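You operate a simulated robot arm through the tools that you are given. There is no shell and no other tool.

The job below is to be done with a simulated robot arm. You get a single attempt, and the scene is never put back.

TASK
Put things in order on the top of the green bench. At the end: the black large rubber bung stands on top of the grey connector; the torque driver from the top of the green bench is in the blue empty cap bin (marked "CAPS"); the rubbing stone from the top of the green bench stands where the black large rubber bung stood; the brown card tube from the top of the green bench stands on top of the white connector; whatever was shut is shut again. Leave all else as you found it, and nothing knocked over.

The check looks at the end state, three seconds after you hand in, the way a careful person would. Anything else that was tipped, shoved, dropped, spilled or broken makes it a failure. Lids that push on must go on centred and level and be pressed home; caps that screw on are set level and turned clockwise until they are tight.

THE ROBOT
A 6-joint arm with a two-finger gripper, fixed in place. Base frame: the origin is at the foot of the arm, x ahead of it, y to its left, z up; the work surface is at about z = 0. Readings come in m, degrees, newtons and seconds.
With the tool pointing down near the work surface it reaches from about 0.24 to 0.62 m from the base axis. Its first joint turns from -66.0 to 66.0 degrees. Payload 1.37 kg.
The tool frame sits at the grasp point between the pads (the TCP): z along the fingers, y along the line on which they close. The tips reach 0.022 m beyond it. The gripper opens to 0.092 m; its body begins 0.065 m behind the TCP.
Orientation is that of the tool frame in the base frame, as a unit quaternion [w, x, y, z]. With the fingers straight down and closing along the base's y, the tool's x points along the base's -x, its y along +y and its z along -z.

THE INTERFACE
- The arm moves only by the tool move_arm. Its argument "increments" is one flat list of numbers, 7 for each row, row after row: the shift along the tool's x, y, z in units of 150 mm (1.0 is 150 mm), then the turn, a rotation vector about the tool's x, y, z in units of 180 degrees (1.0 is 180 degrees), then the gripper command, from -1 (shut) to 1 (fully open), values between in proportion. In form: [x, y, z, ax, ay, az, hand, x, y, z, ax, ay, az, hand, ...]. A call has 1 to 20 rows; each row is the pose to reach, as a shift and turn from the pose commanded when the call began, along the tool's axes at that moment. A call with a number of a shift or a turn outside -1 to 1 is refused whole. Rows are played at 5 a second. More than 0.05 m and 8.6 degrees between two rows, or a gripper value outside its range, and nothing of the call is played. A pose out of reach is approached as far as the arm can. The call stops where the force on the tool passes 40 N (or 10 N more than at its start, if that is more) or the arm is blocked; 0.2 s more then pass. Each finger travels about 0.0599 m/s and halts on what it meets, pressing with about 26 N; the grip force reading is that of the motor and also rises with nothing between the fingers. The clock runs only during rows and for 0.2 s after the last one: add rows that repeat a pose to give the fingers time. The reply holds the time, the measured pose of the TCP, the force on the tool along the base axes, the opening and the grip force, in the units named above and with some noise, with the torque about the TCP (base axes, N m) and any sound that the robot's microphone picked up.
- Cameras (640 x 400 px; columns grow to the right, rows downward): "scene" is fixed at [0.0468, -0.4431, 0.5891]; the picture's right is [0.65, -0.76, 0.00], its down [-0.48, -0.41, -0.78] and it looks along [0.59, 0.51, -0.63] (base axes); focal length 249 px, centre (320, 200). "wrist" rides on the gripper at [0.071, 0.019, -0.102] in the tool frame; the picture's right is [-0.26, 0.97, 0.00], its down [-0.75, -0.20, -0.63] and it looks along [-0.60, -0.16, 0.78] (tool axes); focal length 280 px, centre (320, 200). There is no depth. A picture from a camera that has moved, and an enlarged one, comes with that camera's place and axes in the base frame and with its lens. The place of the scene camera against the robot may be out by one fixed shift of up to 0.012 m in any direction.
- snapshot(camera): a new picture of that camera. The clock stands still meanwhile.
- inspect(camera, box): a new picture of the part [left, top, right, bottom] of that camera's present view, enlarged. The clock stands still meanwhile.
- job_done(): hands the job in; it is judged then, once.

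Places have to be worked out from the pictures, the camera data and where the tool is seen. Open the gripper and draw the arm clear of the work before you hand the job in, unless the task says otherwise.

The tools are called by a JSON object that holds its "name" and its "arguments". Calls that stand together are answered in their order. move_arm: Moves the arm, as the interface text tells. Its arguments: {"type":"object","properties":{"increments":{"type":"array","items":{"type":"number"}}},"required":["increments"]} The other tools are called the same way: snapshot (camera) takes a picture; inspect (camera, box) takes an enlarged picture of a part of a camera's view; job_done () hands the job in.

At the start:

```text
t: 0.0
position: [0.4653, -0.0725, 0.4019]
tcp_rot: [0.0, 0.0, 1.0, 0.0]
force: [1.1, -0.1, -0.1]
wrist_torque: [-0.04, -0.01, -0.01]
finger_gap: 0.0918
finger_force: 0.1
```

scene: 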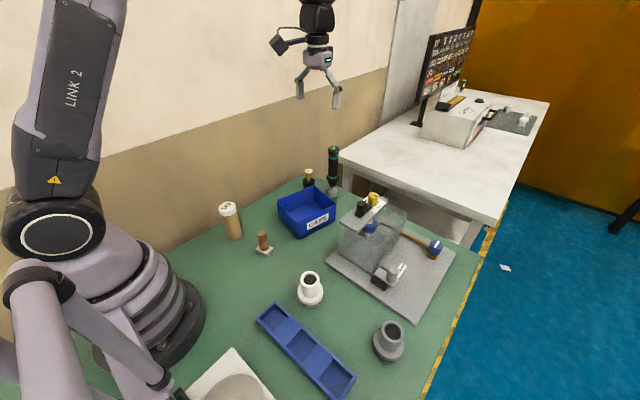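
wrist: 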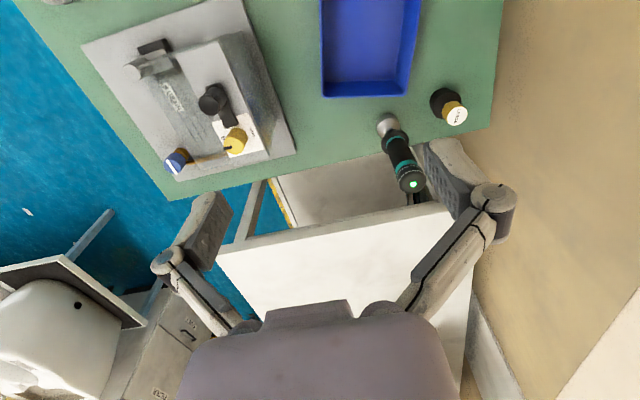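

I'll begin by looking closely at the bench in enlarged views to identify each object.

{"name": "inspect", "arguments": {"camera": "scene", "box": [200, 140, 360, 240]}}

{"name": "inspect", "arguments": {"camera": "scene", "box": [310, 180, 470, 280]}}

{"name": "inspect", "arguments": {"camera": "scene", "box": [240, 250, 440, 400]}}

{"name": "inspect", "arguments": {"camera": "wrist", "box": [80, 0, 320, 190]}}

{"name": "inspect", "arguments": {"camera": "wrist", "box": [310, 0, 510, 200]}}

{"name": "inspect", "arguments": {"camera": "scene", "box": [400, 20, 560, 160]}}

```text
4.00 times, centred on (280, 190) of scene
camera zoom: at [0.0468, -0.4431, 0.5891], right [0.65, -0.76, 0.0], down [-0.48, -0.41, -0.78], along [0.59, 0.51, -0.63], focal length 996 px, centre (480, 240)
```

zoom: 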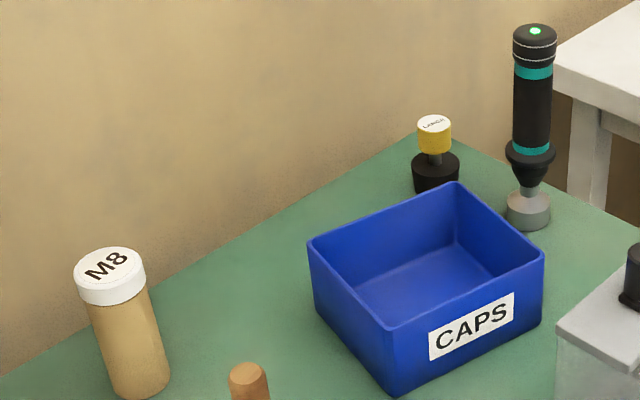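

```text
4.00 times, centred on (390, 230) of scene
camera zoom: at [0.0468, -0.4431, 0.5891], right [0.65, -0.76, 0.0], down [-0.48, -0.41, -0.78], along [0.59, 0.51, -0.63], focal length 996 px, centre (40, 80)
```

zoom: 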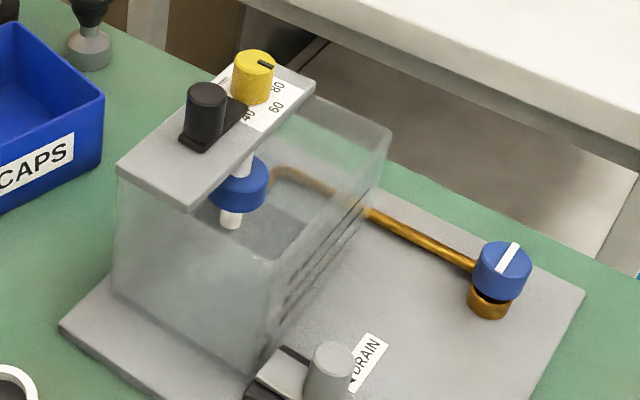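

```text
2.67 times, centred on (340, 325) of scene
camera zoom: at [0.0468, -0.4431, 0.5891], right [0.65, -0.76, 0.0], down [-0.48, -0.41, -0.78], along [0.59, 0.51, -0.63], focal length 664 px, centre (267, -133)
```

zoom: 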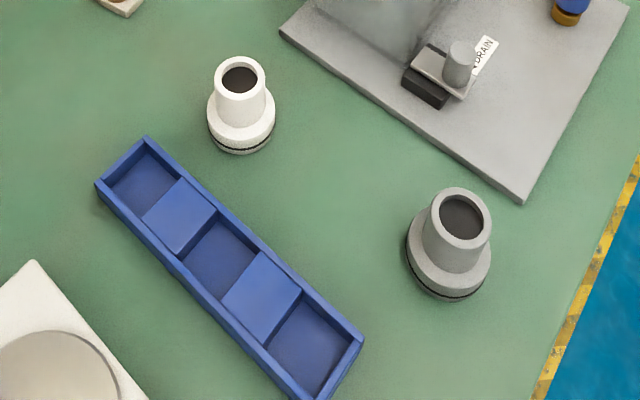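

```text
2.11 times, centred on (200, 95) of wrist
camera zoom: at [0.3964, -0.0547, 0.5044], right [0.26, 0.97, 0.0], down [0.75, -0.2, 0.63], along [0.6, -0.16, -0.78], focal length 590 px, centre (573, 421)
```

zoom: 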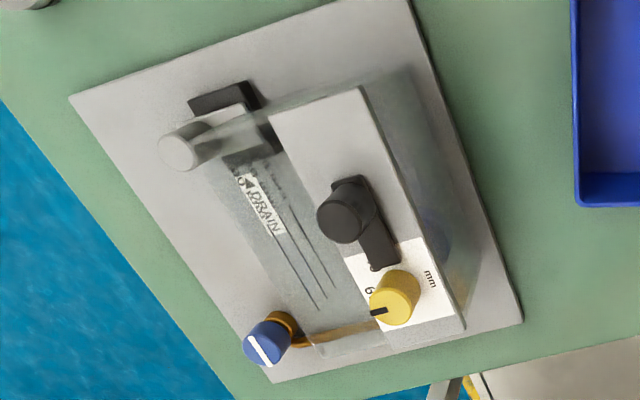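

```text
2.00 times, centred on (410, 100) of wrist
camera zoom: at [0.3964, -0.0547, 0.5044], right [0.26, 0.97, 0.0], down [0.75, -0.2, 0.63], along [0.6, -0.16, -0.78], focal length 561 px, centre (140, 400)
```

zoom: 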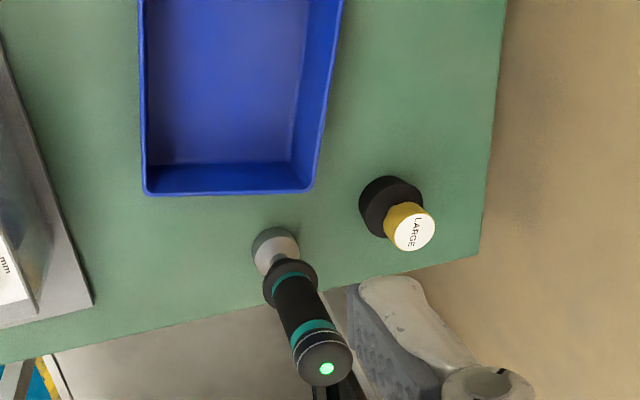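

```text
2.86 times, centred on (480, 90) of scene
camera zoom: at [0.0468, -0.4431, 0.5891], right [0.65, -0.76, 0.0], down [-0.48, -0.41, -0.78], along [0.59, 0.51, -0.63], focal length 711 px, centre (-137, 514)
```

zoom: 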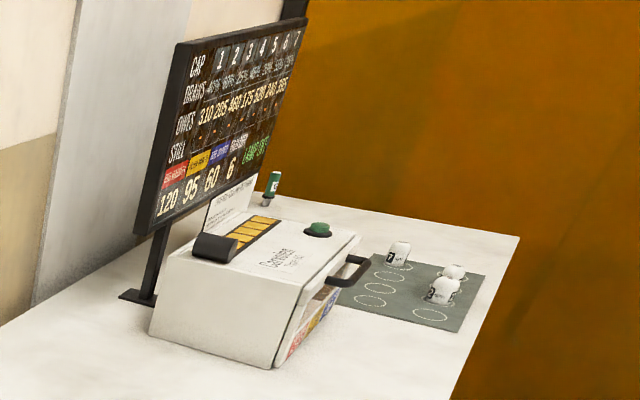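

The brown item with the pale base needs a closer look, as do the white plate at the bottom and the tray.

{"name": "inspect", "arguments": {"camera": "scene", "box": [240, 220, 290, 265]}}

{"name": "inspect", "arguments": {"camera": "scene", "box": [160, 330, 300, 400]}}

{"name": "inspect", "arguments": {"camera": "scene", "box": [290, 260, 330, 310]}}

{"name": "inspect", "arguments": {"camera": "scene", "box": [365, 310, 415, 370]}}

{"name": "inspect", "arguments": {"camera": "scene", "box": [200, 190, 260, 250]}}

{"name": "inspect", "arguments": {"camera": "scene", "box": [290, 140, 350, 205]}}

```text
8.89 times, centred on (265, 242) of scene
camera zoom: at [0.0468, -0.4431, 0.5891], right [0.65, -0.76, 0.0], down [-0.48, -0.41, -0.78], along [0.59, 0.51, -0.63], focal length 2213 px, centre (809, -178)
```

zoom: 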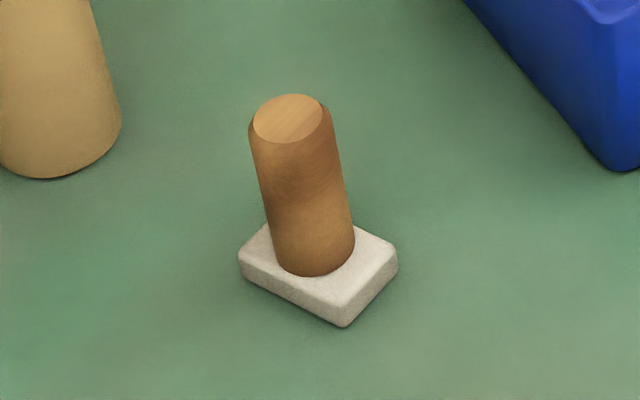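

```text
4.57 times, centred on (230, 365) of scene
camera zoom: at [0.0468, -0.4431, 0.5891], right [0.65, -0.76, 0.0], down [-0.48, -0.41, -0.78], along [0.59, 0.51, -0.63], focal length 1138 px, centre (731, -554)
```

zoom: 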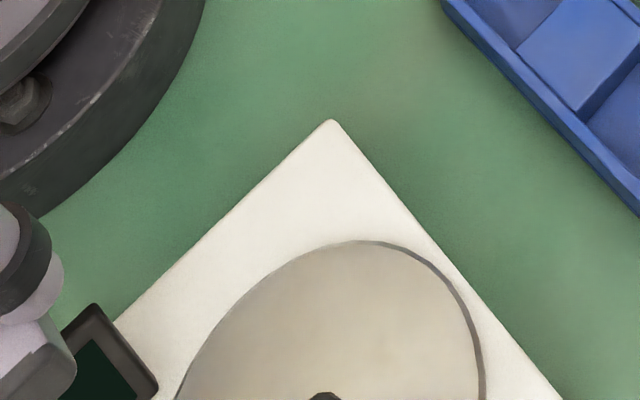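

```text
8.00 times, centred on (310, 285) of scene
camera zoom: at [0.0468, -0.4431, 0.5891], right [0.65, -0.76, 0.0], down [-0.48, -0.41, -0.78], along [0.59, 0.51, -0.63], focal length 1992 px, centre (400, -480)
```

zoom: 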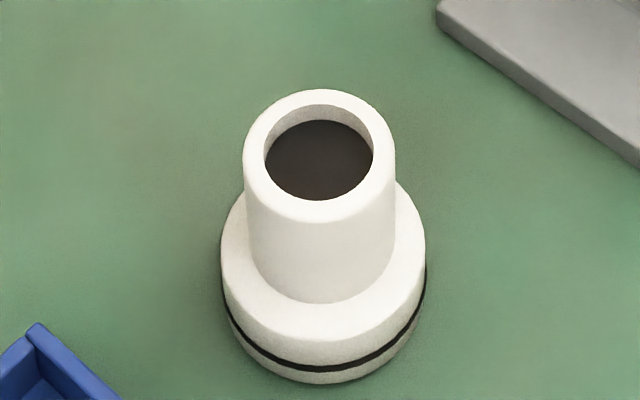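

```text
6.67 times, centred on (390, 340) of scene
camera zoom: at [0.0468, -0.4431, 0.5891], right [0.65, -0.76, 0.0], down [-0.48, -0.41, -0.78], along [0.59, 0.51, -0.63], focal length 1660 px, centre (-147, -733)
```

zoom: 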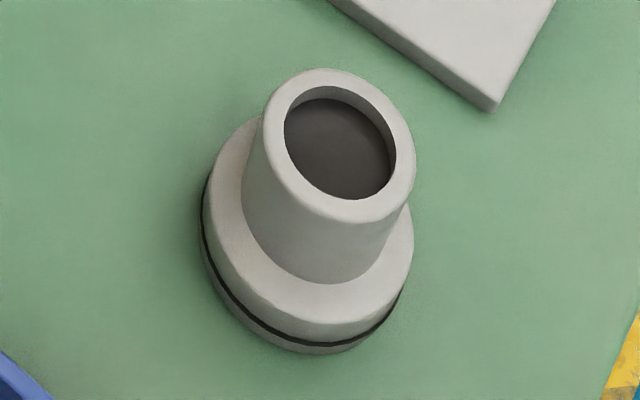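

```text
6.67 times, centred on (230, 220) of scene
camera zoom: at [0.0468, -0.4431, 0.5891], right [0.65, -0.76, 0.0], down [-0.48, -0.41, -0.78], along [0.59, 0.51, -0.63], focal length 1660 px, centre (920, 67)
```

zoom: 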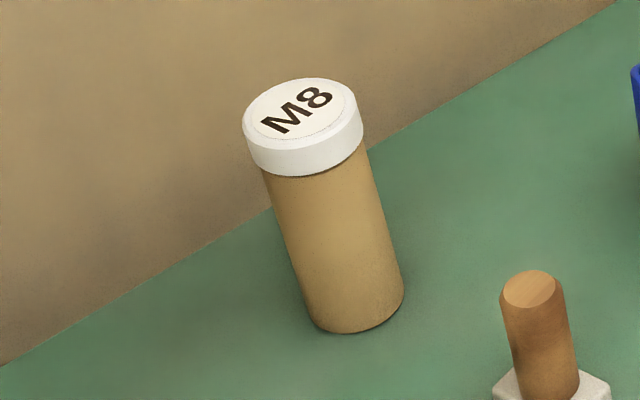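

```text
6.15 times, centred on (320, 172) of scene
camera zoom: at [0.0468, -0.4431, 0.5891], right [0.65, -0.76, 0.0], down [-0.48, -0.41, -0.78], along [0.59, 0.51, -0.63], focal length 1532 px, centre (320, 369)
```

zoom: 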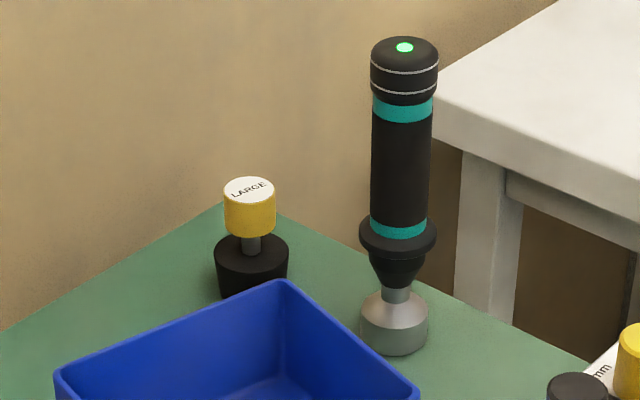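

The bench holds a black bung with a yellow knob, an upright torque driver, an M8 tube with its cap on, the wooden-handled rubbing stone and two connectors. I'll move the wrist camera closer to the bung and driver to locate them accurately.

{"name": "move_arm", "arguments": {"increments": [-0.04, 0.167, 0.167, 0, 0, 0, 1, -0.08, 0.333, 0.333, 0, 0, 0, 1, -0.12, 0.5, 0.5, 0, 0, 0, 1, -0.16, 0.667, 0.667, 0, 0, 0, 1, -0.2, 0.833, 0.833, 0, 0, 0, 1, -0.233, 1.0, 1.0, 0, 0, 0, 1, -0.233, 1.0, 1.0, 0, 0, 0, 1]}}

{"name": "snapshot", "arguments": {"camera": "wrist"}}

{"name": "snapshot", "arguments": {"camera": "scene"}}

```text
t: 1.6
position: [0.4999, 0.0749, 0.2521]
tcp_rot: [0.001, -0.001, 1.0, 0.0]
force: [-0.2, 0.2, 1.7]
wrist_torque: [-0.03, 0.01, 0.03]
finger_gap: 0.0918
finger_force: 0.0
```

```text
taken
camera wrist: at [0.4306, 0.0922, 0.3534], right [0.26, 0.97, 0.0], down [0.75, -0.2, 0.63], along [0.6, -0.16, -0.78], focal length 280 px, centre (320, 200)
```

wrist: 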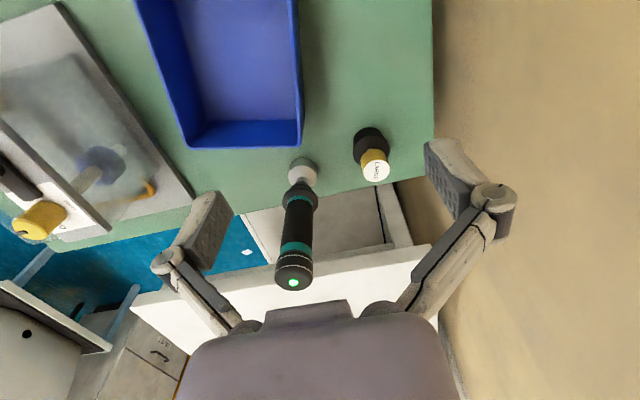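

```text
taken
```

scene: 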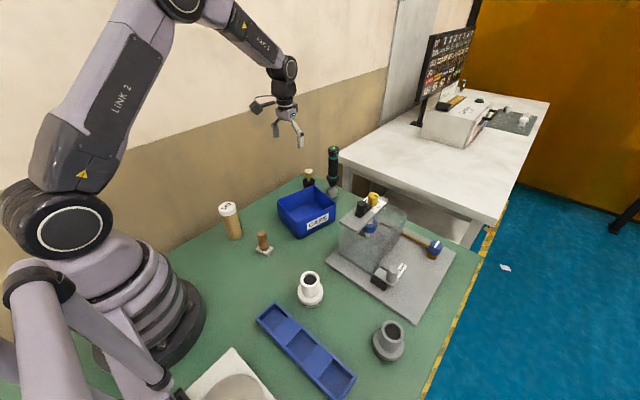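

{"name": "inspect", "arguments": {"camera": "wrist", "box": [330, 110, 410, 190]}}

{"name": "inspect", "arguments": {"camera": "wrist", "box": [240, 140, 360, 300]}}

```text
5.00 times, centred on (370, 150) of wrist
camera zoom: at [0.4306, 0.0922, 0.3534], right [0.26, 0.97, 0.0], down [0.75, -0.2, 0.63], along [0.6, -0.16, -0.78], focal length 1402 px, centre (70, 450)
```

zoom: 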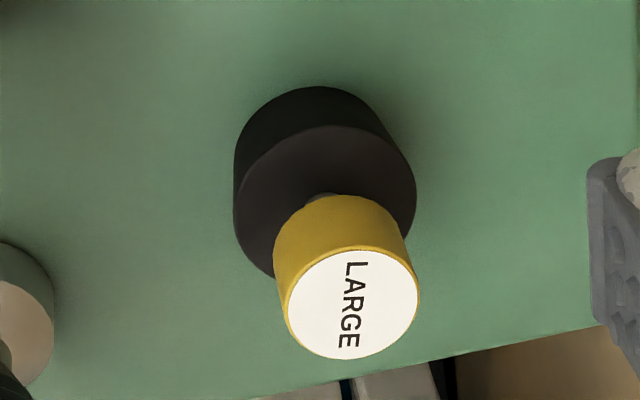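

```text
2.50 times, centred on (300, 220) of wrist
camera zoom: at [0.4306, 0.0922, 0.3534], right [0.26, 0.97, 0.0], down [0.75, -0.2, 0.63], along [0.6, -0.16, -0.78], focal length 701 px, centre (370, 150)
```

zoom: 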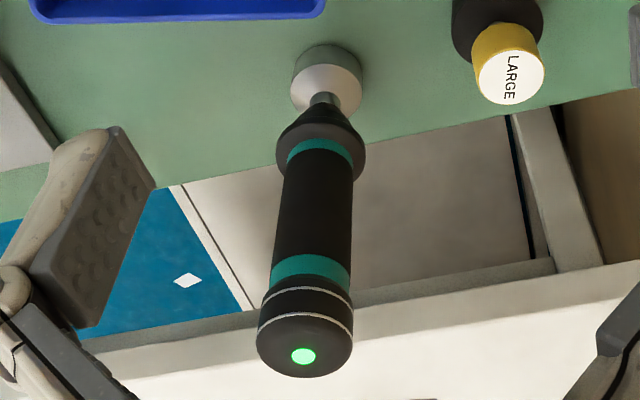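

Triangulating from two wrist views puts the bung knob top at about (0.622, 0.110, 0.071) and the driver axis at about (0.641, 0.010), top at z 0.197. I'll narrow the fingers to about 55 mm and hover above the bung to test the reach.

{"name": "move_arm", "arguments": {"increments": [-0.14, 0.04, 0.1, 0, 0, 0, 0.196, -0.28, 0.08, 0.2, 0, 0, 0, 0.196, -0.41, 0.12, 0.3, 0, 0, 0, 0.196, -0.55, 0.16, 0.4, 0, 0, 0, 0.196, -0.68, 0.2, 0.5, 0, 0, 0, 0.196, -0.817, 0.234, 0.6, 0, 0, 0, 0.196, -0.817, 0.234, 0.6, 0, 0, 0, 0.196, -0.817, 0.234, 0.6, 0, 0, 0, 0.196]}}

{"name": "snapshot", "arguments": {"camera": "wrist"}}

{"name": "inspect", "arguments": {"camera": "scene", "box": [240, 80, 400, 220]}}

```text
t: 3.4
position: [0.624, 0.1119, 0.1625]
tcp_rot: [0.0, 0.0, 1.0, -0.001]
force: [-0.3, -0.9, 0.2]
wrist_torque: [0.03, -0.02, 0.03]
finger_gap: 0.0553
finger_force: 0.0
```

```text
taken
camera wrist: at [0.5549, 0.1297, 0.2638], right [0.26, 0.97, 0.0], down [0.75, -0.2, 0.62], along [0.6, -0.16, -0.78], focal length 280 px, centre (320, 200)
```

wrist: 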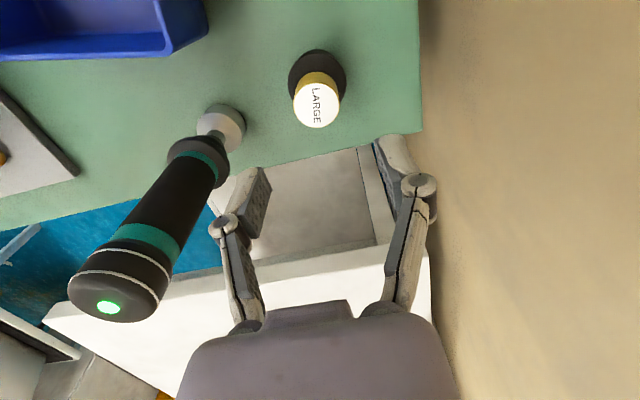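

```text
2.86 times, centred on (320, 150) of scene
camera zoom: at [0.0468, -0.4431, 0.5891], right [0.65, -0.76, 0.0], down [-0.48, -0.41, -0.78], along [0.59, 0.51, -0.63], focal length 711 px, centre (320, 343)
```

zoom: 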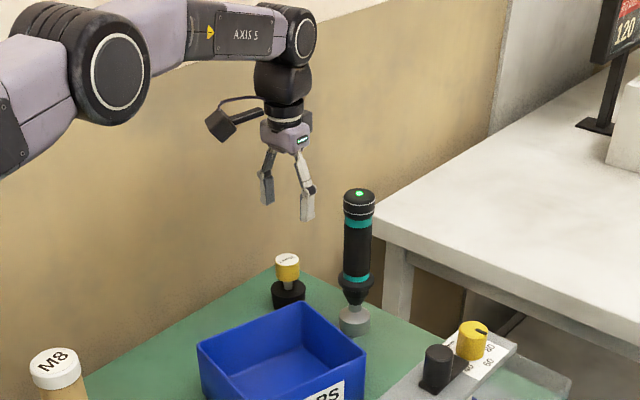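

Reach at this height is fine. A closer view lets me refine the bung position before descending.

{"name": "inspect", "arguments": {"camera": "wrist", "box": [270, 35, 370, 135]}}

```text
4.00 times, centred on (320, 85) of wrist
camera zoom: at [0.5549, 0.1297, 0.2638], right [0.26, 0.97, 0.0], down [0.75, -0.2, 0.62], along [0.6, -0.16, -0.78], focal length 1122 px, centre (320, 660)
```

zoom: 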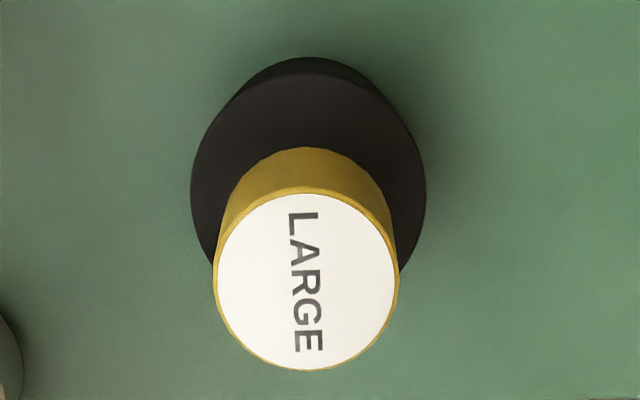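

The knob centre works out to (0.622, 0.1095), nearly under the tool. I'll descend to z about 0.057, which keeps the fingertips above the black rubber, and check clearance before gripping.

{"name": "move_arm", "arguments": {"increments": [0, -0.01, 0.15, 0, 0, 0, 0.196, 0.005, -0.01, 0.3, 0, 0, 0, 0.196, 0.01, -0.013, 0.45, 0, 0, 0, 0.196, 0.01, -0.013, 0.55, 0, 0, 0, 0.196, 0.01, -0.013, 0.64, 0, 0, 0, 0.196, 0.01, -0.013, 0.7, 0, 0, 0, 0.196, 0.01, -0.013, 0.7, 0, 0, 0, 0.196]}}

{"name": "snapshot", "arguments": {"camera": "wrist"}}

{"name": "inspect", "arguments": {"camera": "scene", "box": [240, 80, 400, 220]}}

```text
t: 5.0
position: [0.623, 0.1099, 0.0586]
tcp_rot: [0.0, 0.001, 1.0, 0.0]
force: [-0.5, -0.3, -0.9]
wrist_torque: [0.03, -0.02, -0.04]
finger_gap: 0.055
finger_force: 0.0
```

```text
taken
camera wrist: at [0.553, 0.1288, 0.16], right [0.26, 0.97, 0.0], down [0.75, -0.2, 0.63], along [0.6, -0.16, -0.78], focal length 280 px, centre (320, 200)
```

wrist: 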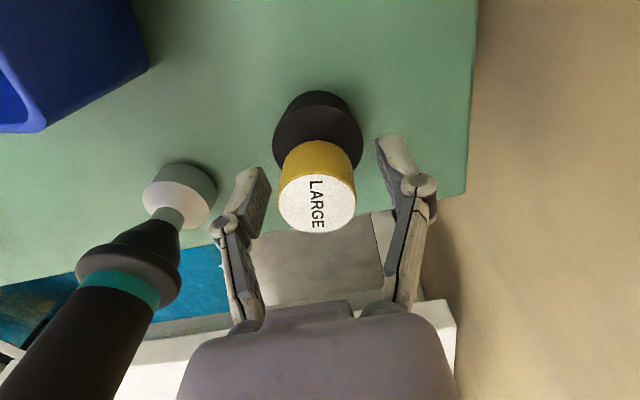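

```text
2.86 times, centred on (320, 150) of scene
camera zoom: at [0.0468, -0.4431, 0.5891], right [0.65, -0.76, 0.0], down [-0.48, -0.41, -0.78], along [0.59, 0.51, -0.63], focal length 711 px, centre (320, 343)
```

zoom: 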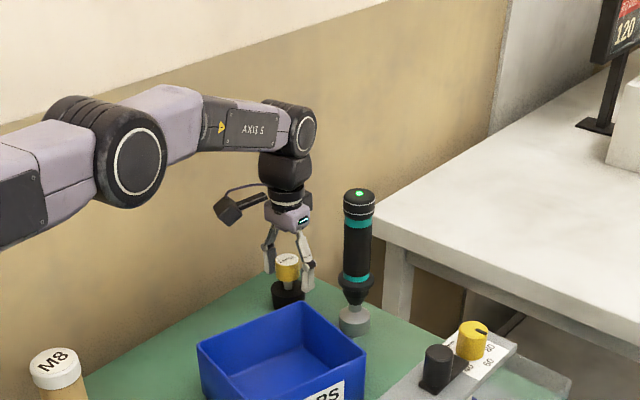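

The knob sits between the pads and the driver is well clear. Closing on the knob now.

{"name": "move_arm", "arguments": {"increments": [0, 0, 0, 0, 0, 0, -0.2, 0, 0, 0, 0, 0, 0, -1, 0, 0, 0, 0, 0, 0, -1, 0, 0, 0, 0, 0, 0, -1]}}

{"name": "inspect", "arguments": {"camera": "wrist", "box": [220, 70, 420, 250]}}

```text
t: 6.0
position: [0.6228, 0.1101, 0.0578]
tcp_rot: [-0.001, 0.0, 1.0, 0.0]
force: [0.3, 0.5, 1.9]
wrist_torque: [0.03, 0.01, 0.01]
finger_gap: 0.0299
finger_force: 26.2
```

```text
2.22 times, centred on (320, 160) of wrist
camera zoom: at [0.553, 0.1288, 0.1602], right [0.26, 0.97, 0.0], down [0.75, -0.2, 0.63], along [0.6, -0.16, -0.78], focal length 623 px, centre (320, 289)
```

zoom: 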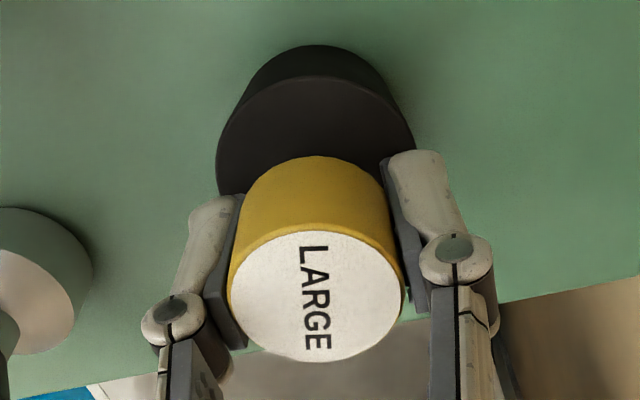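

The bung is gripped and centred between the pads. I'll record its original spot as (0.6225, 0.1097) with the tool at z 0.058, and lift straight up.

{"name": "move_arm", "arguments": {"increments": [0, 0, -0.05, 0, 0, 0, -1, 0, 0, -0.15, 0, 0, 0, -1, 0, 0, -0.35, 0, 0, 0, -1, 0, 0, -0.55, 0, 0, 0, -1, 0, 0, -0.75, 0, 0, 0, -1, 0, 0, -1.0, 0, 0, 0, -1, 0, 0, -1.0, 0, 0, 0, -1]}}

{"name": "snapshot", "arguments": {"camera": "wrist"}}

```text
t: 7.6
position: [0.6235, 0.1106, 0.208]
tcp_rot: [-0.001, 0.001, 1.0, 0.0]
force: [0.3, -0.6, -0.6]
wrist_torque: [0.01, 0.01, 0.05]
finger_gap: 0.03
finger_force: 26.0
```

```text
taken
camera wrist: at [0.5529, 0.1292, 0.3102], right [0.26, 0.97, 0.0], down [0.75, -0.2, 0.62], along [0.6, -0.16, -0.78], focal length 280 px, centre (320, 200)
```

wrist: 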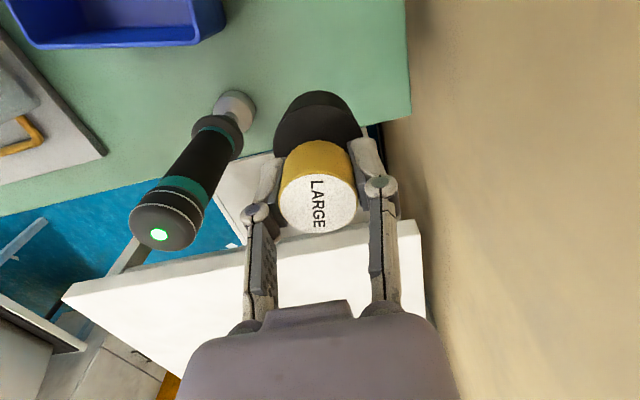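

The lift is clean. I'll rise to about z 0.31, then carry the bung back and to the right over the bench.

{"name": "move_arm", "arguments": {"increments": [0, 0, -0.25, 0, 0, 0, -1, 0, 0, -0.5, 0, 0, 0, -1, 0, 0, -0.7, 0, 0, 0, -1, 0.1, -0.2, -0.7, 0, 0, 0, -1, 0.2, -0.4, -0.7, 0, 0, 0, -1, 0.3, -0.6, -0.7, 0, 0, 0, -1, 0.4, -0.8, -0.7, 0, 0, 0, -1, 0.5, -1.0, -0.7, 0, 0, 0, -1]}}

{"name": "move_arm", "arguments": {"increments": [0.14, -0.2, 0, 0, 0, 0, -1, 0.28, -0.4, 0, 0, 0, 0, -1, 0.42, -0.6, 0, 0, 0, 0, -1, 0.56, -0.8, 0, 0, 0, 0, -1, 0.7, -1.0, 0, 0, 0, 0, -1]}}

{"name": "snapshot", "arguments": {"camera": "wrist"}}

{"name": "snapshot", "arguments": {"camera": "scene"}}

```text
t: 9.4
position: [0.5473, -0.0422, 0.3147]
tcp_rot: [0.0, 0.0, 1.0, 0.0]
force: [0.2, 0.2, -0.2]
wrist_torque: [-0.01, 0.01, -0.02]
finger_gap: 0.0303
finger_force: 26.5
out of reach, approached as far as the arm can: row 3
```

```text
t: 10.6
position: [0.4404, -0.1888, 0.3118]
tcp_rot: [0.001, 0.001, 1.0, 0.001]
force: [0.3, -0.9, -1.0]
wrist_torque: [0.01, -0.01, -0.03]
finger_gap: 0.0303
finger_force: 26.3
```

```text
taken
camera wrist: at [0.3709, -0.1711, 0.414], right [0.26, 0.97, 0.0], down [0.75, -0.2, 0.63], along [0.6, -0.16, -0.78], focal length 280 px, centre (320, 200)
```

wrist: 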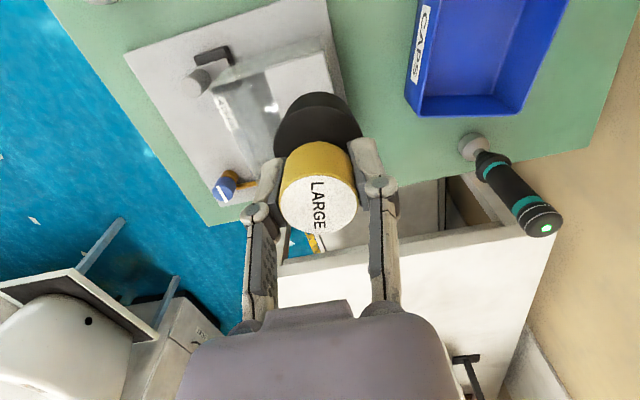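

```text
taken
```

scene: 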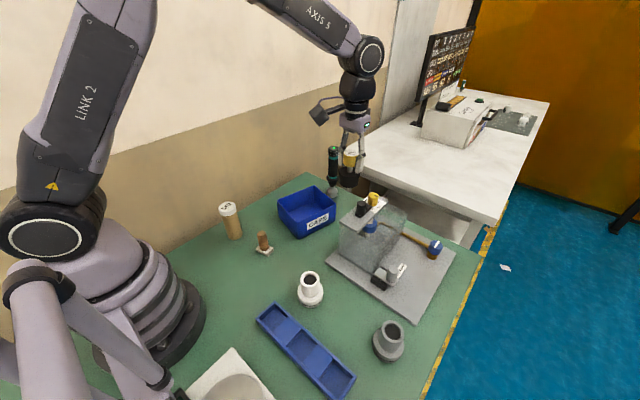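

The bung is held well. Continuing to a hover over the grey connector, at roughly (0.30, -0.415).

{"name": "move_arm", "arguments": {"increments": [0.12, -0.2, 0, 0, 0, 0, -1, 0.24, -0.4, 0, 0, 0, 0, -1, 0.36, -0.6, 0, 0, 0, 0, -1, 0.48, -0.8, 0, 0, 0, 0, -1, 0.6, -1.0, 0, 0, 0, 0, -1]}}

{"name": "move_arm", "arguments": {"increments": [0.13, -0.2, 0, 0, 0, 0, -1, 0.25, -0.4, 0, 0, 0, 0, -1, 0.333, -0.507, 0, 0, 0, 0, -1, 0.333, -0.507, 0, 0, 0, 0, -1]}}

{"name": "snapshot", "arguments": {"camera": "wrist"}}

{"name": "snapshot", "arguments": {"camera": "scene"}}

```text
t: 11.8
position: [0.3504, -0.3419, 0.3144]
tcp_rot: [0.0, 0.0, 1.0, 0.001]
force: [0.0, 0.0, -0.9]
wrist_torque: [-0.04, 0.02, 0.02]
finger_gap: 0.0301
finger_force: 26.4
```

```text
t: 12.8
position: [0.3037, -0.4153, 0.3116]
tcp_rot: [0.0, 0.0, 1.0, 0.0]
force: [0.0, 0.6, -1.5]
wrist_torque: [0.03, 0.02, -0.01]
finger_gap: 0.0302
finger_force: 26.4
```

```text
taken
camera wrist: at [0.2332, -0.3971, 0.4138], right [0.26, 0.97, 0.0], down [0.75, -0.2, 0.62], along [0.6, -0.16, -0.78], focal length 280 px, centre (320, 200)
```

wrist: 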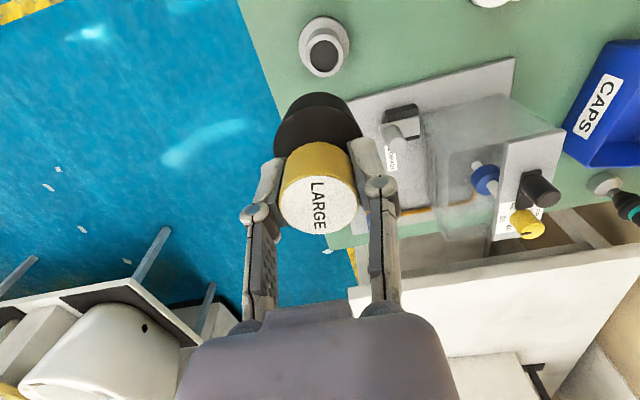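

```text
taken
```

scene: 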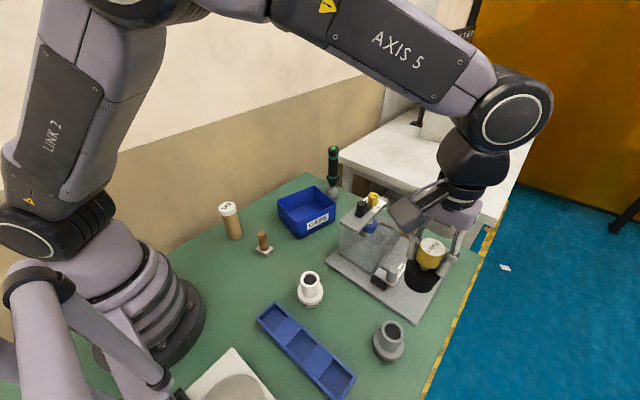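

{"name": "inspect", "arguments": {"camera": "wrist", "box": [270, 0, 370, 90]}}

```text
4.44 times, centred on (320, 45) of wrist
camera zoom: at [0.2332, -0.3971, 0.4138], right [0.26, 0.97, 0.0], down [0.75, -0.2, 0.62], along [0.6, -0.16, -0.78], focal length 1246 px, centre (320, 889)
```

zoom: 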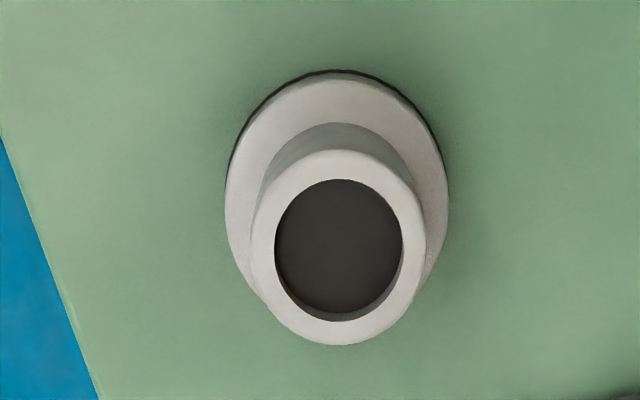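

I'll inspect the held bung from the scene camera to judge its taper and length.

{"name": "inspect", "arguments": {"camera": "scene", "box": [370, 200, 490, 310]}}

{"name": "inspect", "arguments": {"camera": "wrist", "box": [240, 70, 400, 250]}}

```text
3.64 times, centred on (430, 255) of scene
camera zoom: at [0.0468, -0.4431, 0.5891], right [0.65, -0.76, 0.0], down [-0.48, -0.41, -0.78], along [0.59, 0.51, -0.63], focal length 905 px, centre (-80, 0)
```

zoom: 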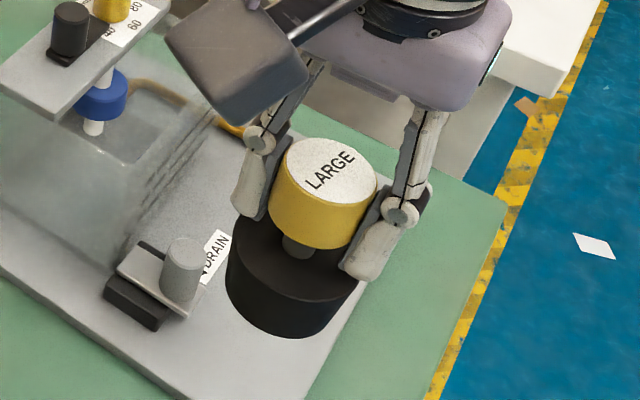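

```text
2.22 times, centred on (320, 160) of wrist
camera zoom: at [0.2332, -0.3971, 0.4138], right [0.26, 0.97, 0.0], down [0.75, -0.2, 0.62], along [0.6, -0.16, -0.78], focal length 623 px, centre (320, 289)
```

zoom: 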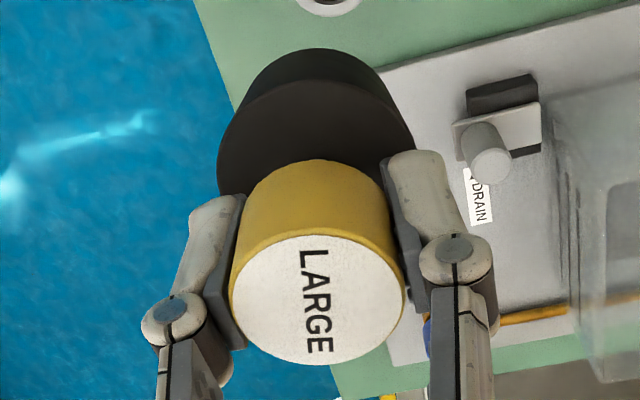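

The bung tapers only slightly, so it will stand on the ring. Lowering to about z 0.23 gives a second view of the connector for triangulation.

{"name": "move_arm", "arguments": {"increments": [0.01, 0, 0.2, 0, 0, 0, -1, 0.02, 0.01, 0.4, 0, 0, 0, -1, 0.033, 0.033, 0.5, 0, 0, 0, -1, 0.033, 0.033, 0.5, 0, 0, 0, -1]}}

{"name": "inspect", "arguments": {"camera": "wrist", "box": [250, 0, 390, 100]}}

{"name": "snapshot", "arguments": {"camera": "scene"}}

```text
t: 13.8
position: [0.2979, -0.4104, 0.2368]
tcp_rot: [0.0, 0.001, 1.0, 0.0]
force: [0.5, 0.4, -0.4]
wrist_torque: [-0.01, 0.04, 0.0]
finger_gap: 0.0303
finger_force: 25.8
```

```text
4.00 times, centred on (320, 50) of wrist
camera zoom: at [0.2278, -0.3918, 0.3386], right [0.26, 0.97, 0.0], down [0.75, -0.2, 0.62], along [0.6, -0.16, -0.78], focal length 1122 px, centre (320, 800)
```

zoom: 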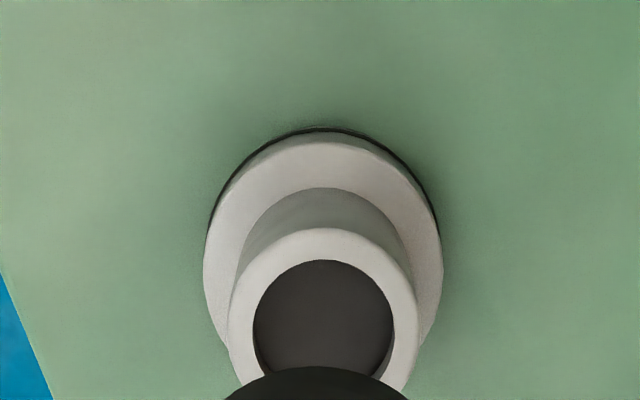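

```text
taken
```

scene: 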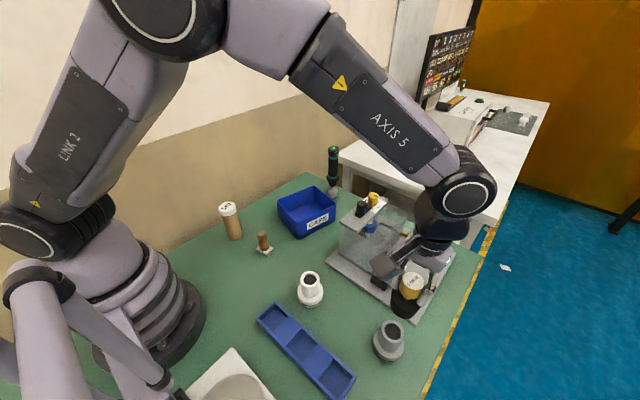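

Two views triangulate the grey ring centre to within about 1 mm of directly under the tool, with its top near z 0.083–0.09. I'll lower until the bung is just above the ring and check alignment.

{"name": "move_arm", "arguments": {"increments": [0, 0.0, 0.15, 0, 0, 0, -1, 0, 0, 0.3, 0, 0, 0, -1, 0, 0, 0.42, 0, 0, 0, -1, 0, 0, 0.5, 0, 0, 0, -1, 0, 0, 0.5, 0, 0, 0, -1]}}

{"name": "inspect", "arguments": {"camera": "wrist", "box": [240, 50, 400, 200]}}

{"name": "inspect", "arguments": {"camera": "scene", "box": [340, 270, 450, 380]}}

```text
t: 15.0
position: [0.2972, -0.4102, 0.1613]
tcp_rot: [0.0, 0.001, 1.0, -0.001]
force: [-0.1, 0.1, -1.0]
wrist_torque: [-0.01, -0.03, -0.02]
finger_gap: 0.03
finger_force: 26.2
```

```text
2.67 times, centred on (320, 125) of wrist
camera zoom: at [0.2271, -0.3914, 0.2638], right [0.26, 0.97, 0.0], down [0.75, -0.2, 0.62], along [0.6, -0.16, -0.78], focal length 748 px, centre (320, 400)
```

zoom: 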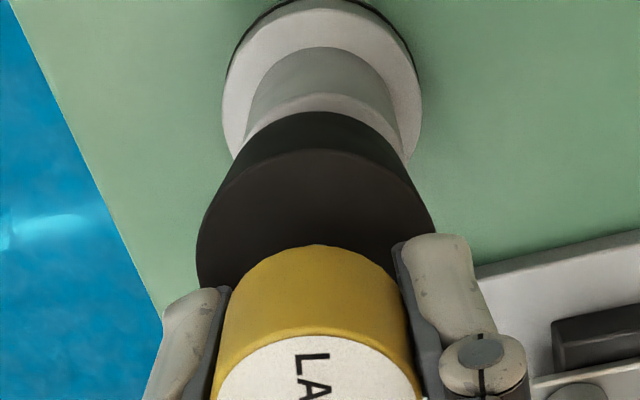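

```text
3.64 times, centred on (395, 325) of scene
camera zoom: at [0.0468, -0.4431, 0.5891], right [0.65, -0.76, 0.0], down [-0.48, -0.41, -0.78], along [0.59, 0.51, -0.63], focal length 905 px, centre (47, -254)
```

zoom: 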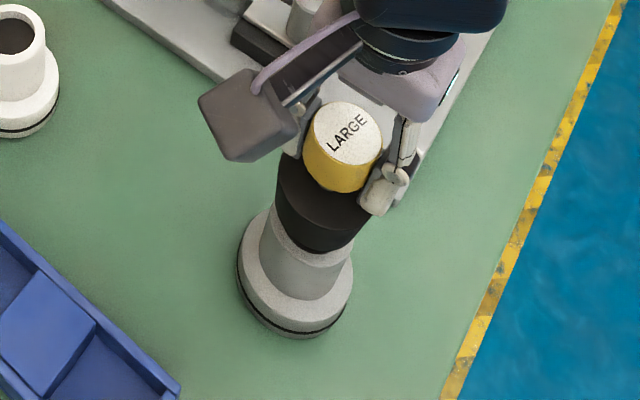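

{"name": "inspect", "arguments": {"camera": "scene", "box": [370, 310, 430, 365]}}

{"name": "inspect", "arguments": {"camera": "wrist", "box": [280, 50, 370, 120]}}

```text
7.27 times, centred on (400, 338) of scene
camera zoom: at [0.0468, -0.4431, 0.5891], right [0.65, -0.76, 0.0], down [-0.48, -0.41, -0.78], along [0.59, 0.51, -0.63], focal length 1811 px, centre (-262, -800)
```

zoom: 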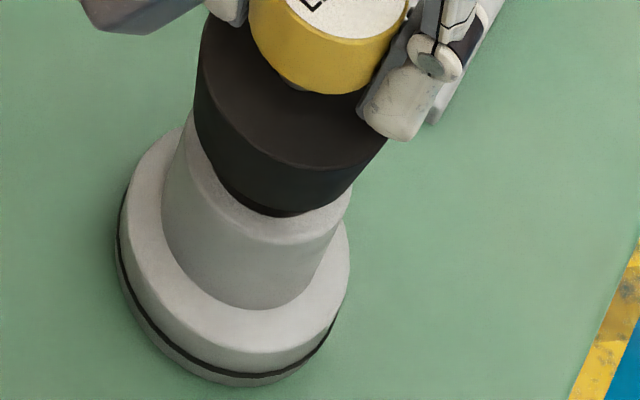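

```text
5.71 times, centred on (325, 85) of wrist
camera zoom: at [0.2271, -0.3914, 0.2638], right [0.26, 0.97, 0.0], down [0.75, -0.2, 0.62], along [0.6, -0.16, -0.78], focal length 1602 px, centre (291, 857)
```

zoom: 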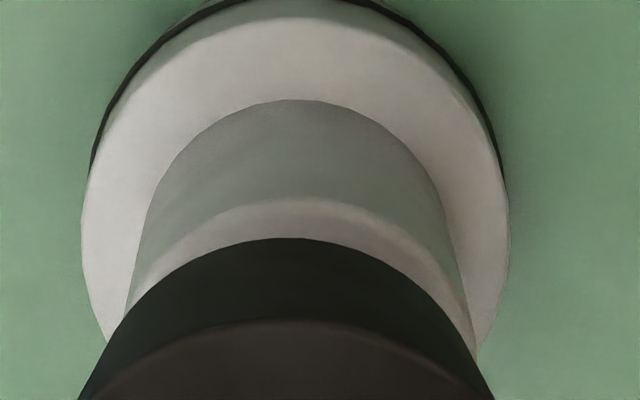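

Ring and bung are aligned to about 1 mm, with a gap of roughly 12–16 mm. I'll nudge +y by 0.7 mm, lower by 9 mm and look again.

{"name": "move_arm", "arguments": {"increments": [-0.005, 0.005, 0.03, 0, 0, 0, -1, -0.005, 0.005, 0.06, 0, 0, 0, -1, -0.005, 0.005, 0.06, 0, 0, 0, -1]}}

{"name": "inspect", "arguments": {"camera": "scene", "box": [370, 310, 430, 365]}}

{"name": "inspect", "arguments": {"camera": "wrist", "box": [280, 50, 370, 120]}}

```text
t: 15.8
position: [0.2978, -0.4106, 0.153]
tcp_rot: [-0.001, 0.0, 1.0, 0.0]
force: [-0.3, -0.6, -0.6]
wrist_torque: [0.01, 0.0, -0.02]
finger_gap: 0.0301
finger_force: 26.0
```

```text
7.27 times, centred on (400, 338) of scene
camera zoom: at [0.0468, -0.4431, 0.5891], right [0.65, -0.76, 0.0], down [-0.48, -0.41, -0.78], along [0.59, 0.51, -0.63], focal length 1811 px, centre (-262, -800)
```

zoom: 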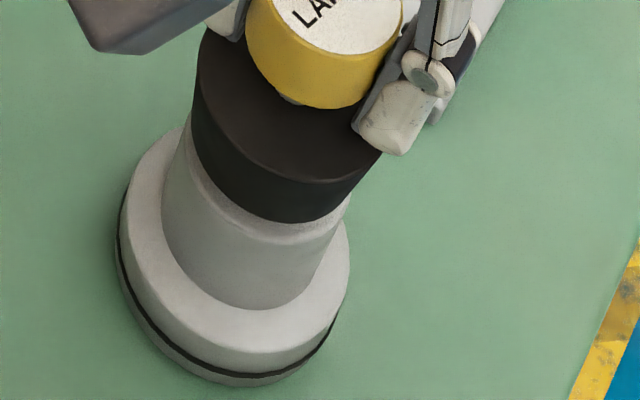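

```text
5.71 times, centred on (325, 85) of wrist
camera zoom: at [0.2284, -0.3916, 0.2548], right [0.26, 0.97, 0.0], down [0.75, -0.2, 0.63], along [0.6, -0.16, -0.78], focal length 1602 px, centre (291, 857)
```

zoom: 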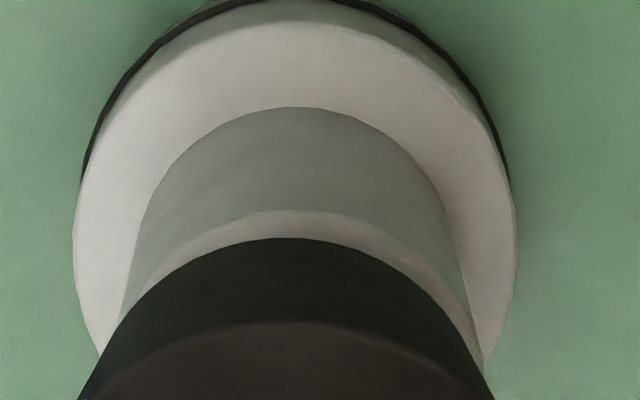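

{"name": "inspect", "arguments": {"camera": "scene", "box": [380, 325, 410, 347]}}

```text
16.00 times, centred on (395, 336) of scene
camera zoom: at [0.0468, -0.4431, 0.5891], right [0.65, -0.76, 0.0], down [-0.48, -0.41, -0.78], along [0.59, 0.51, -0.63], focal length 3983 px, centre (-880, -1976)
```

zoom: 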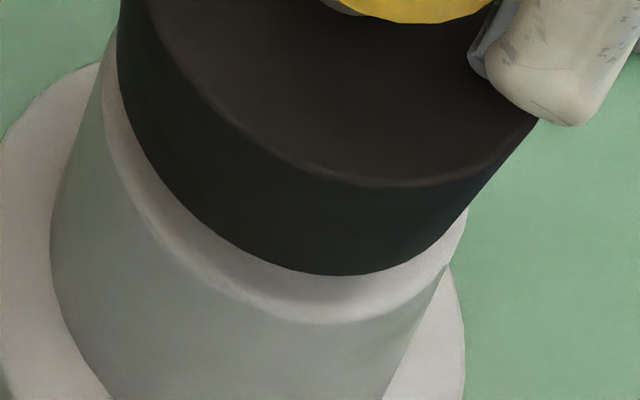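

The residual misalignment is about 1 mm or less, with roughly 8–11 mm left to go. I'll shift +0.8 mm in x and lower a further 6 mm.

{"name": "move_arm", "arguments": {"increments": [-0.005, 0, 0.015, 0, 0, 0, -1, -0.005, 0, 0.03, 0, 0, 0, -1, -0.005, 0, 0.04, 0, 0, 0, -1, -0.005, 0, 0.04, 0, 0, 0, -1]}}

{"name": "inspect", "arguments": {"camera": "scene", "box": [380, 325, 410, 347]}}

{"name": "inspect", "arguments": {"camera": "wrist", "box": [280, 50, 370, 120]}}

```text
t: 16.8
position: [0.2998, -0.4084, 0.1459]
tcp_rot: [0.0, 0.0, 1.0, 0.0]
force: [-0.2, 0.0, -0.7]
wrist_torque: [0.05, 0.02, -0.03]
finger_gap: 0.0301
finger_force: 26.4
```

```text
16.00 times, centred on (395, 336) of scene
camera zoom: at [0.0468, -0.4431, 0.5891], right [0.65, -0.76, 0.0], down [-0.48, -0.41, -0.78], along [0.59, 0.51, -0.63], focal length 3983 px, centre (-880, -1976)
```

zoom: 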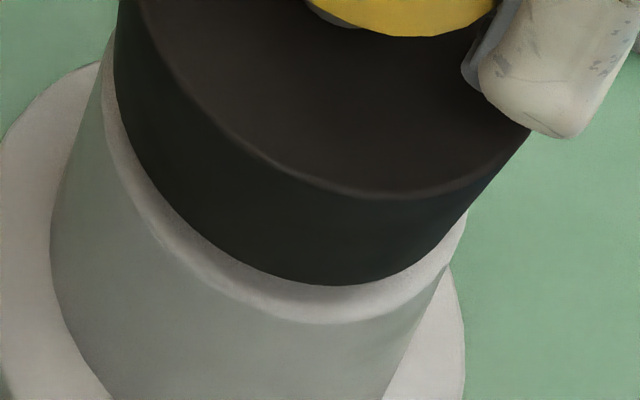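

```text
5.71 times, centred on (325, 85) of wrist
camera zoom: at [0.2297, -0.3914, 0.2493], right [0.26, 0.97, 0.0], down [0.75, -0.2, 0.62], along [0.6, -0.16, -0.78], focal length 1602 px, centre (291, 857)
```

zoom: 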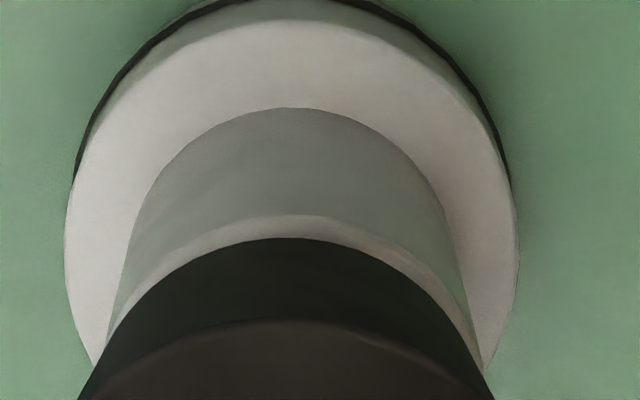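

Still not touching, with about 5–8 mm left by both views. Lowering in 1 mm steps and watching the force.

{"name": "move_arm", "arguments": {"increments": [-0.002, 0, 0.0067, 0, 0, 0, -1, -0.002, 0, 0.0133, 0, 0, 0, -1, -0.002, 0, 0.02, 0, 0, 0, -1, -0.002, 0, 0.0267, 0, 0, 0, -1, -0.002, 0, 0.0267, 0, 0, 0, -1]}}

{"name": "inspect", "arguments": {"camera": "scene", "box": [380, 325, 410, 347]}}

{"name": "inspect", "arguments": {"camera": "wrist", "box": [280, 50, 370, 120]}}

```text
t: 18.0
position: [0.2991, -0.4095, 0.1439]
tcp_rot: [0.0, 0.0, 1.0, 0.001]
force: [0.3, 0.1, -1.1]
wrist_torque: [0.02, 0.0, -0.02]
finger_gap: 0.0302
finger_force: 25.8
```

```text
16.00 times, centred on (395, 336) of scene
camera zoom: at [0.0468, -0.4431, 0.5891], right [0.65, -0.76, 0.0], down [-0.48, -0.41, -0.78], along [0.59, 0.51, -0.63], focal length 3983 px, centre (-880, -1976)
```

zoom: 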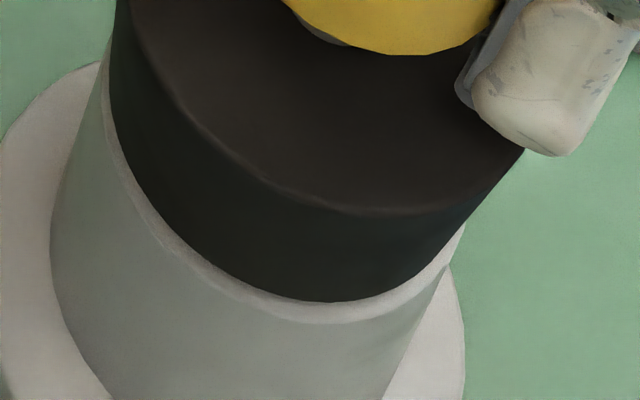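

```text
5.71 times, centred on (325, 85) of wrist
camera zoom: at [0.2294, -0.3916, 0.2457], right [0.26, 0.97, 0.0], down [0.75, -0.2, 0.62], along [0.6, -0.16, -0.78], focal length 1602 px, centre (291, 857)
```

zoom: 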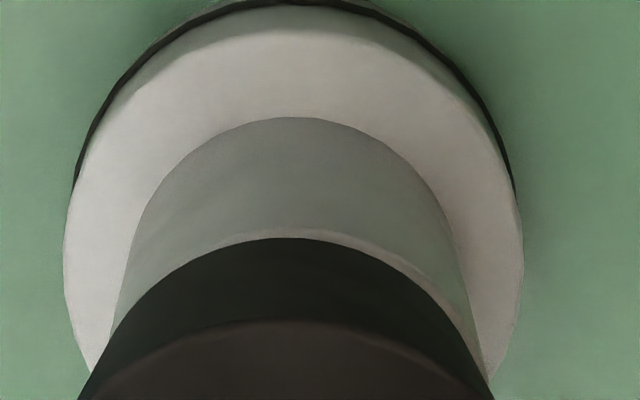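

Gap is now about 3 mm. I'll adjust +0.6 mm in x and y and lower in finer steps until contact.

{"name": "move_arm", "arguments": {"increments": [-0.004, 0.004, 0.004, 0, 0, 0, -1, -0.004, 0.004, 0.008, 0, 0, 0, -1, -0.004, 0.004, 0.012, 0, 0, 0, -1, -0.004, 0.004, 0.014, 0, 0, 0, -1, -0.004, 0.004, 0.014, 0, 0, 0, -1]}}

{"name": "inspect", "arguments": {"camera": "scene", "box": [380, 325, 410, 347]}}

{"name": "inspect", "arguments": {"camera": "wrist", "box": [280, 50, 370, 120]}}

```text
t: 19.2
position: [0.2995, -0.4084, 0.1417]
tcp_rot: [0.0, 0.0, 1.0, 0.0]
force: [0.4, -0.3, -0.9]
wrist_torque: [0.01, 0.0, 0.02]
finger_gap: 0.0301
finger_force: 25.8
```

```text
16.00 times, centred on (395, 336) of scene
camera zoom: at [0.0468, -0.4431, 0.5891], right [0.65, -0.76, 0.0], down [-0.48, -0.41, -0.78], along [0.59, 0.51, -0.63], focal length 3983 px, centre (-880, -1976)
```

zoom: 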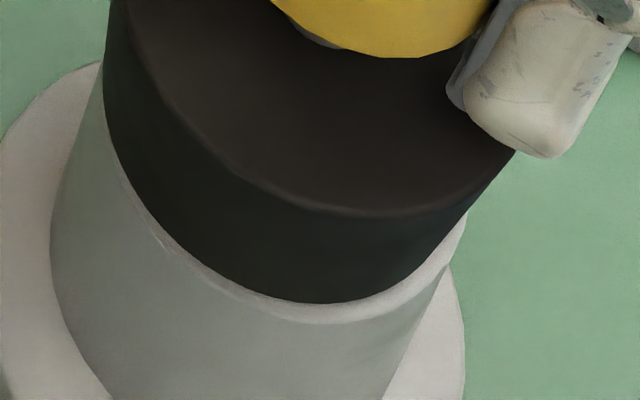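

```text
5.71 times, centred on (325, 85) of wrist
camera zoom: at [0.2299, -0.3909, 0.2432], right [0.26, 0.97, 0.0], down [0.75, -0.2, 0.62], along [0.6, -0.16, -0.78], focal length 1602 px, centre (291, 857)
```

zoom: 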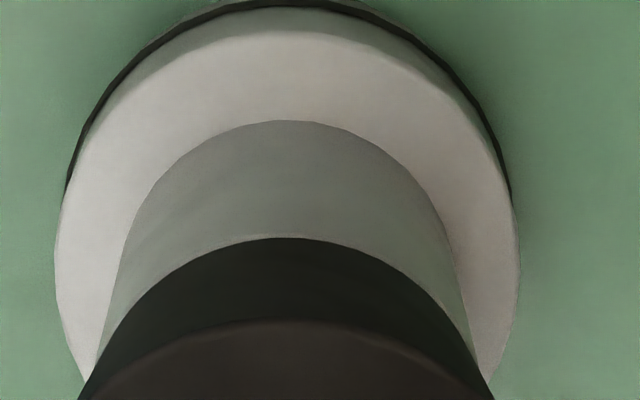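

{"name": "move_arm", "arguments": {"increments": [-0.004, -0.003, 0.003, 0, 0, 0, -1, -0.004, -0.003, 0.0065, 0, 0, 0, -1, -0.004, -0.003, 0.01, 0, 0, 0, -1, -0.004, -0.003, 0.0135, 0, 0, 0, -1, -0.004, -0.003, 0.0135, 0, 0, 0, -1]}}

{"name": "inspect", "arguments": {"camera": "scene", "box": [380, 325, 410, 347]}}

```text
t: 20.4
position: [0.2986, -0.41, 0.1398]
tcp_rot: [0.001, 0.0, 1.0, 0.0]
force: [-0.3, 0.3, -0.7]
wrist_torque: [0.03, 0.02, -0.03]
finger_gap: 0.0301
finger_force: 25.9
```

```text
16.00 times, centred on (395, 336) of scene
camera zoom: at [0.0468, -0.4431, 0.5891], right [0.65, -0.76, 0.0], down [-0.48, -0.41, -0.78], along [0.59, 0.51, -0.63], focal length 3983 px, centre (-880, -1976)
```

zoom: 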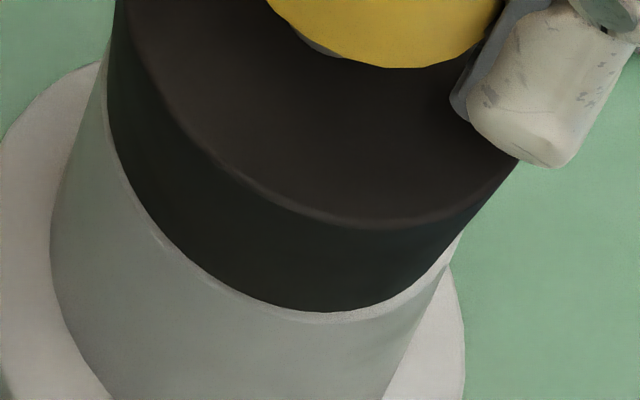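

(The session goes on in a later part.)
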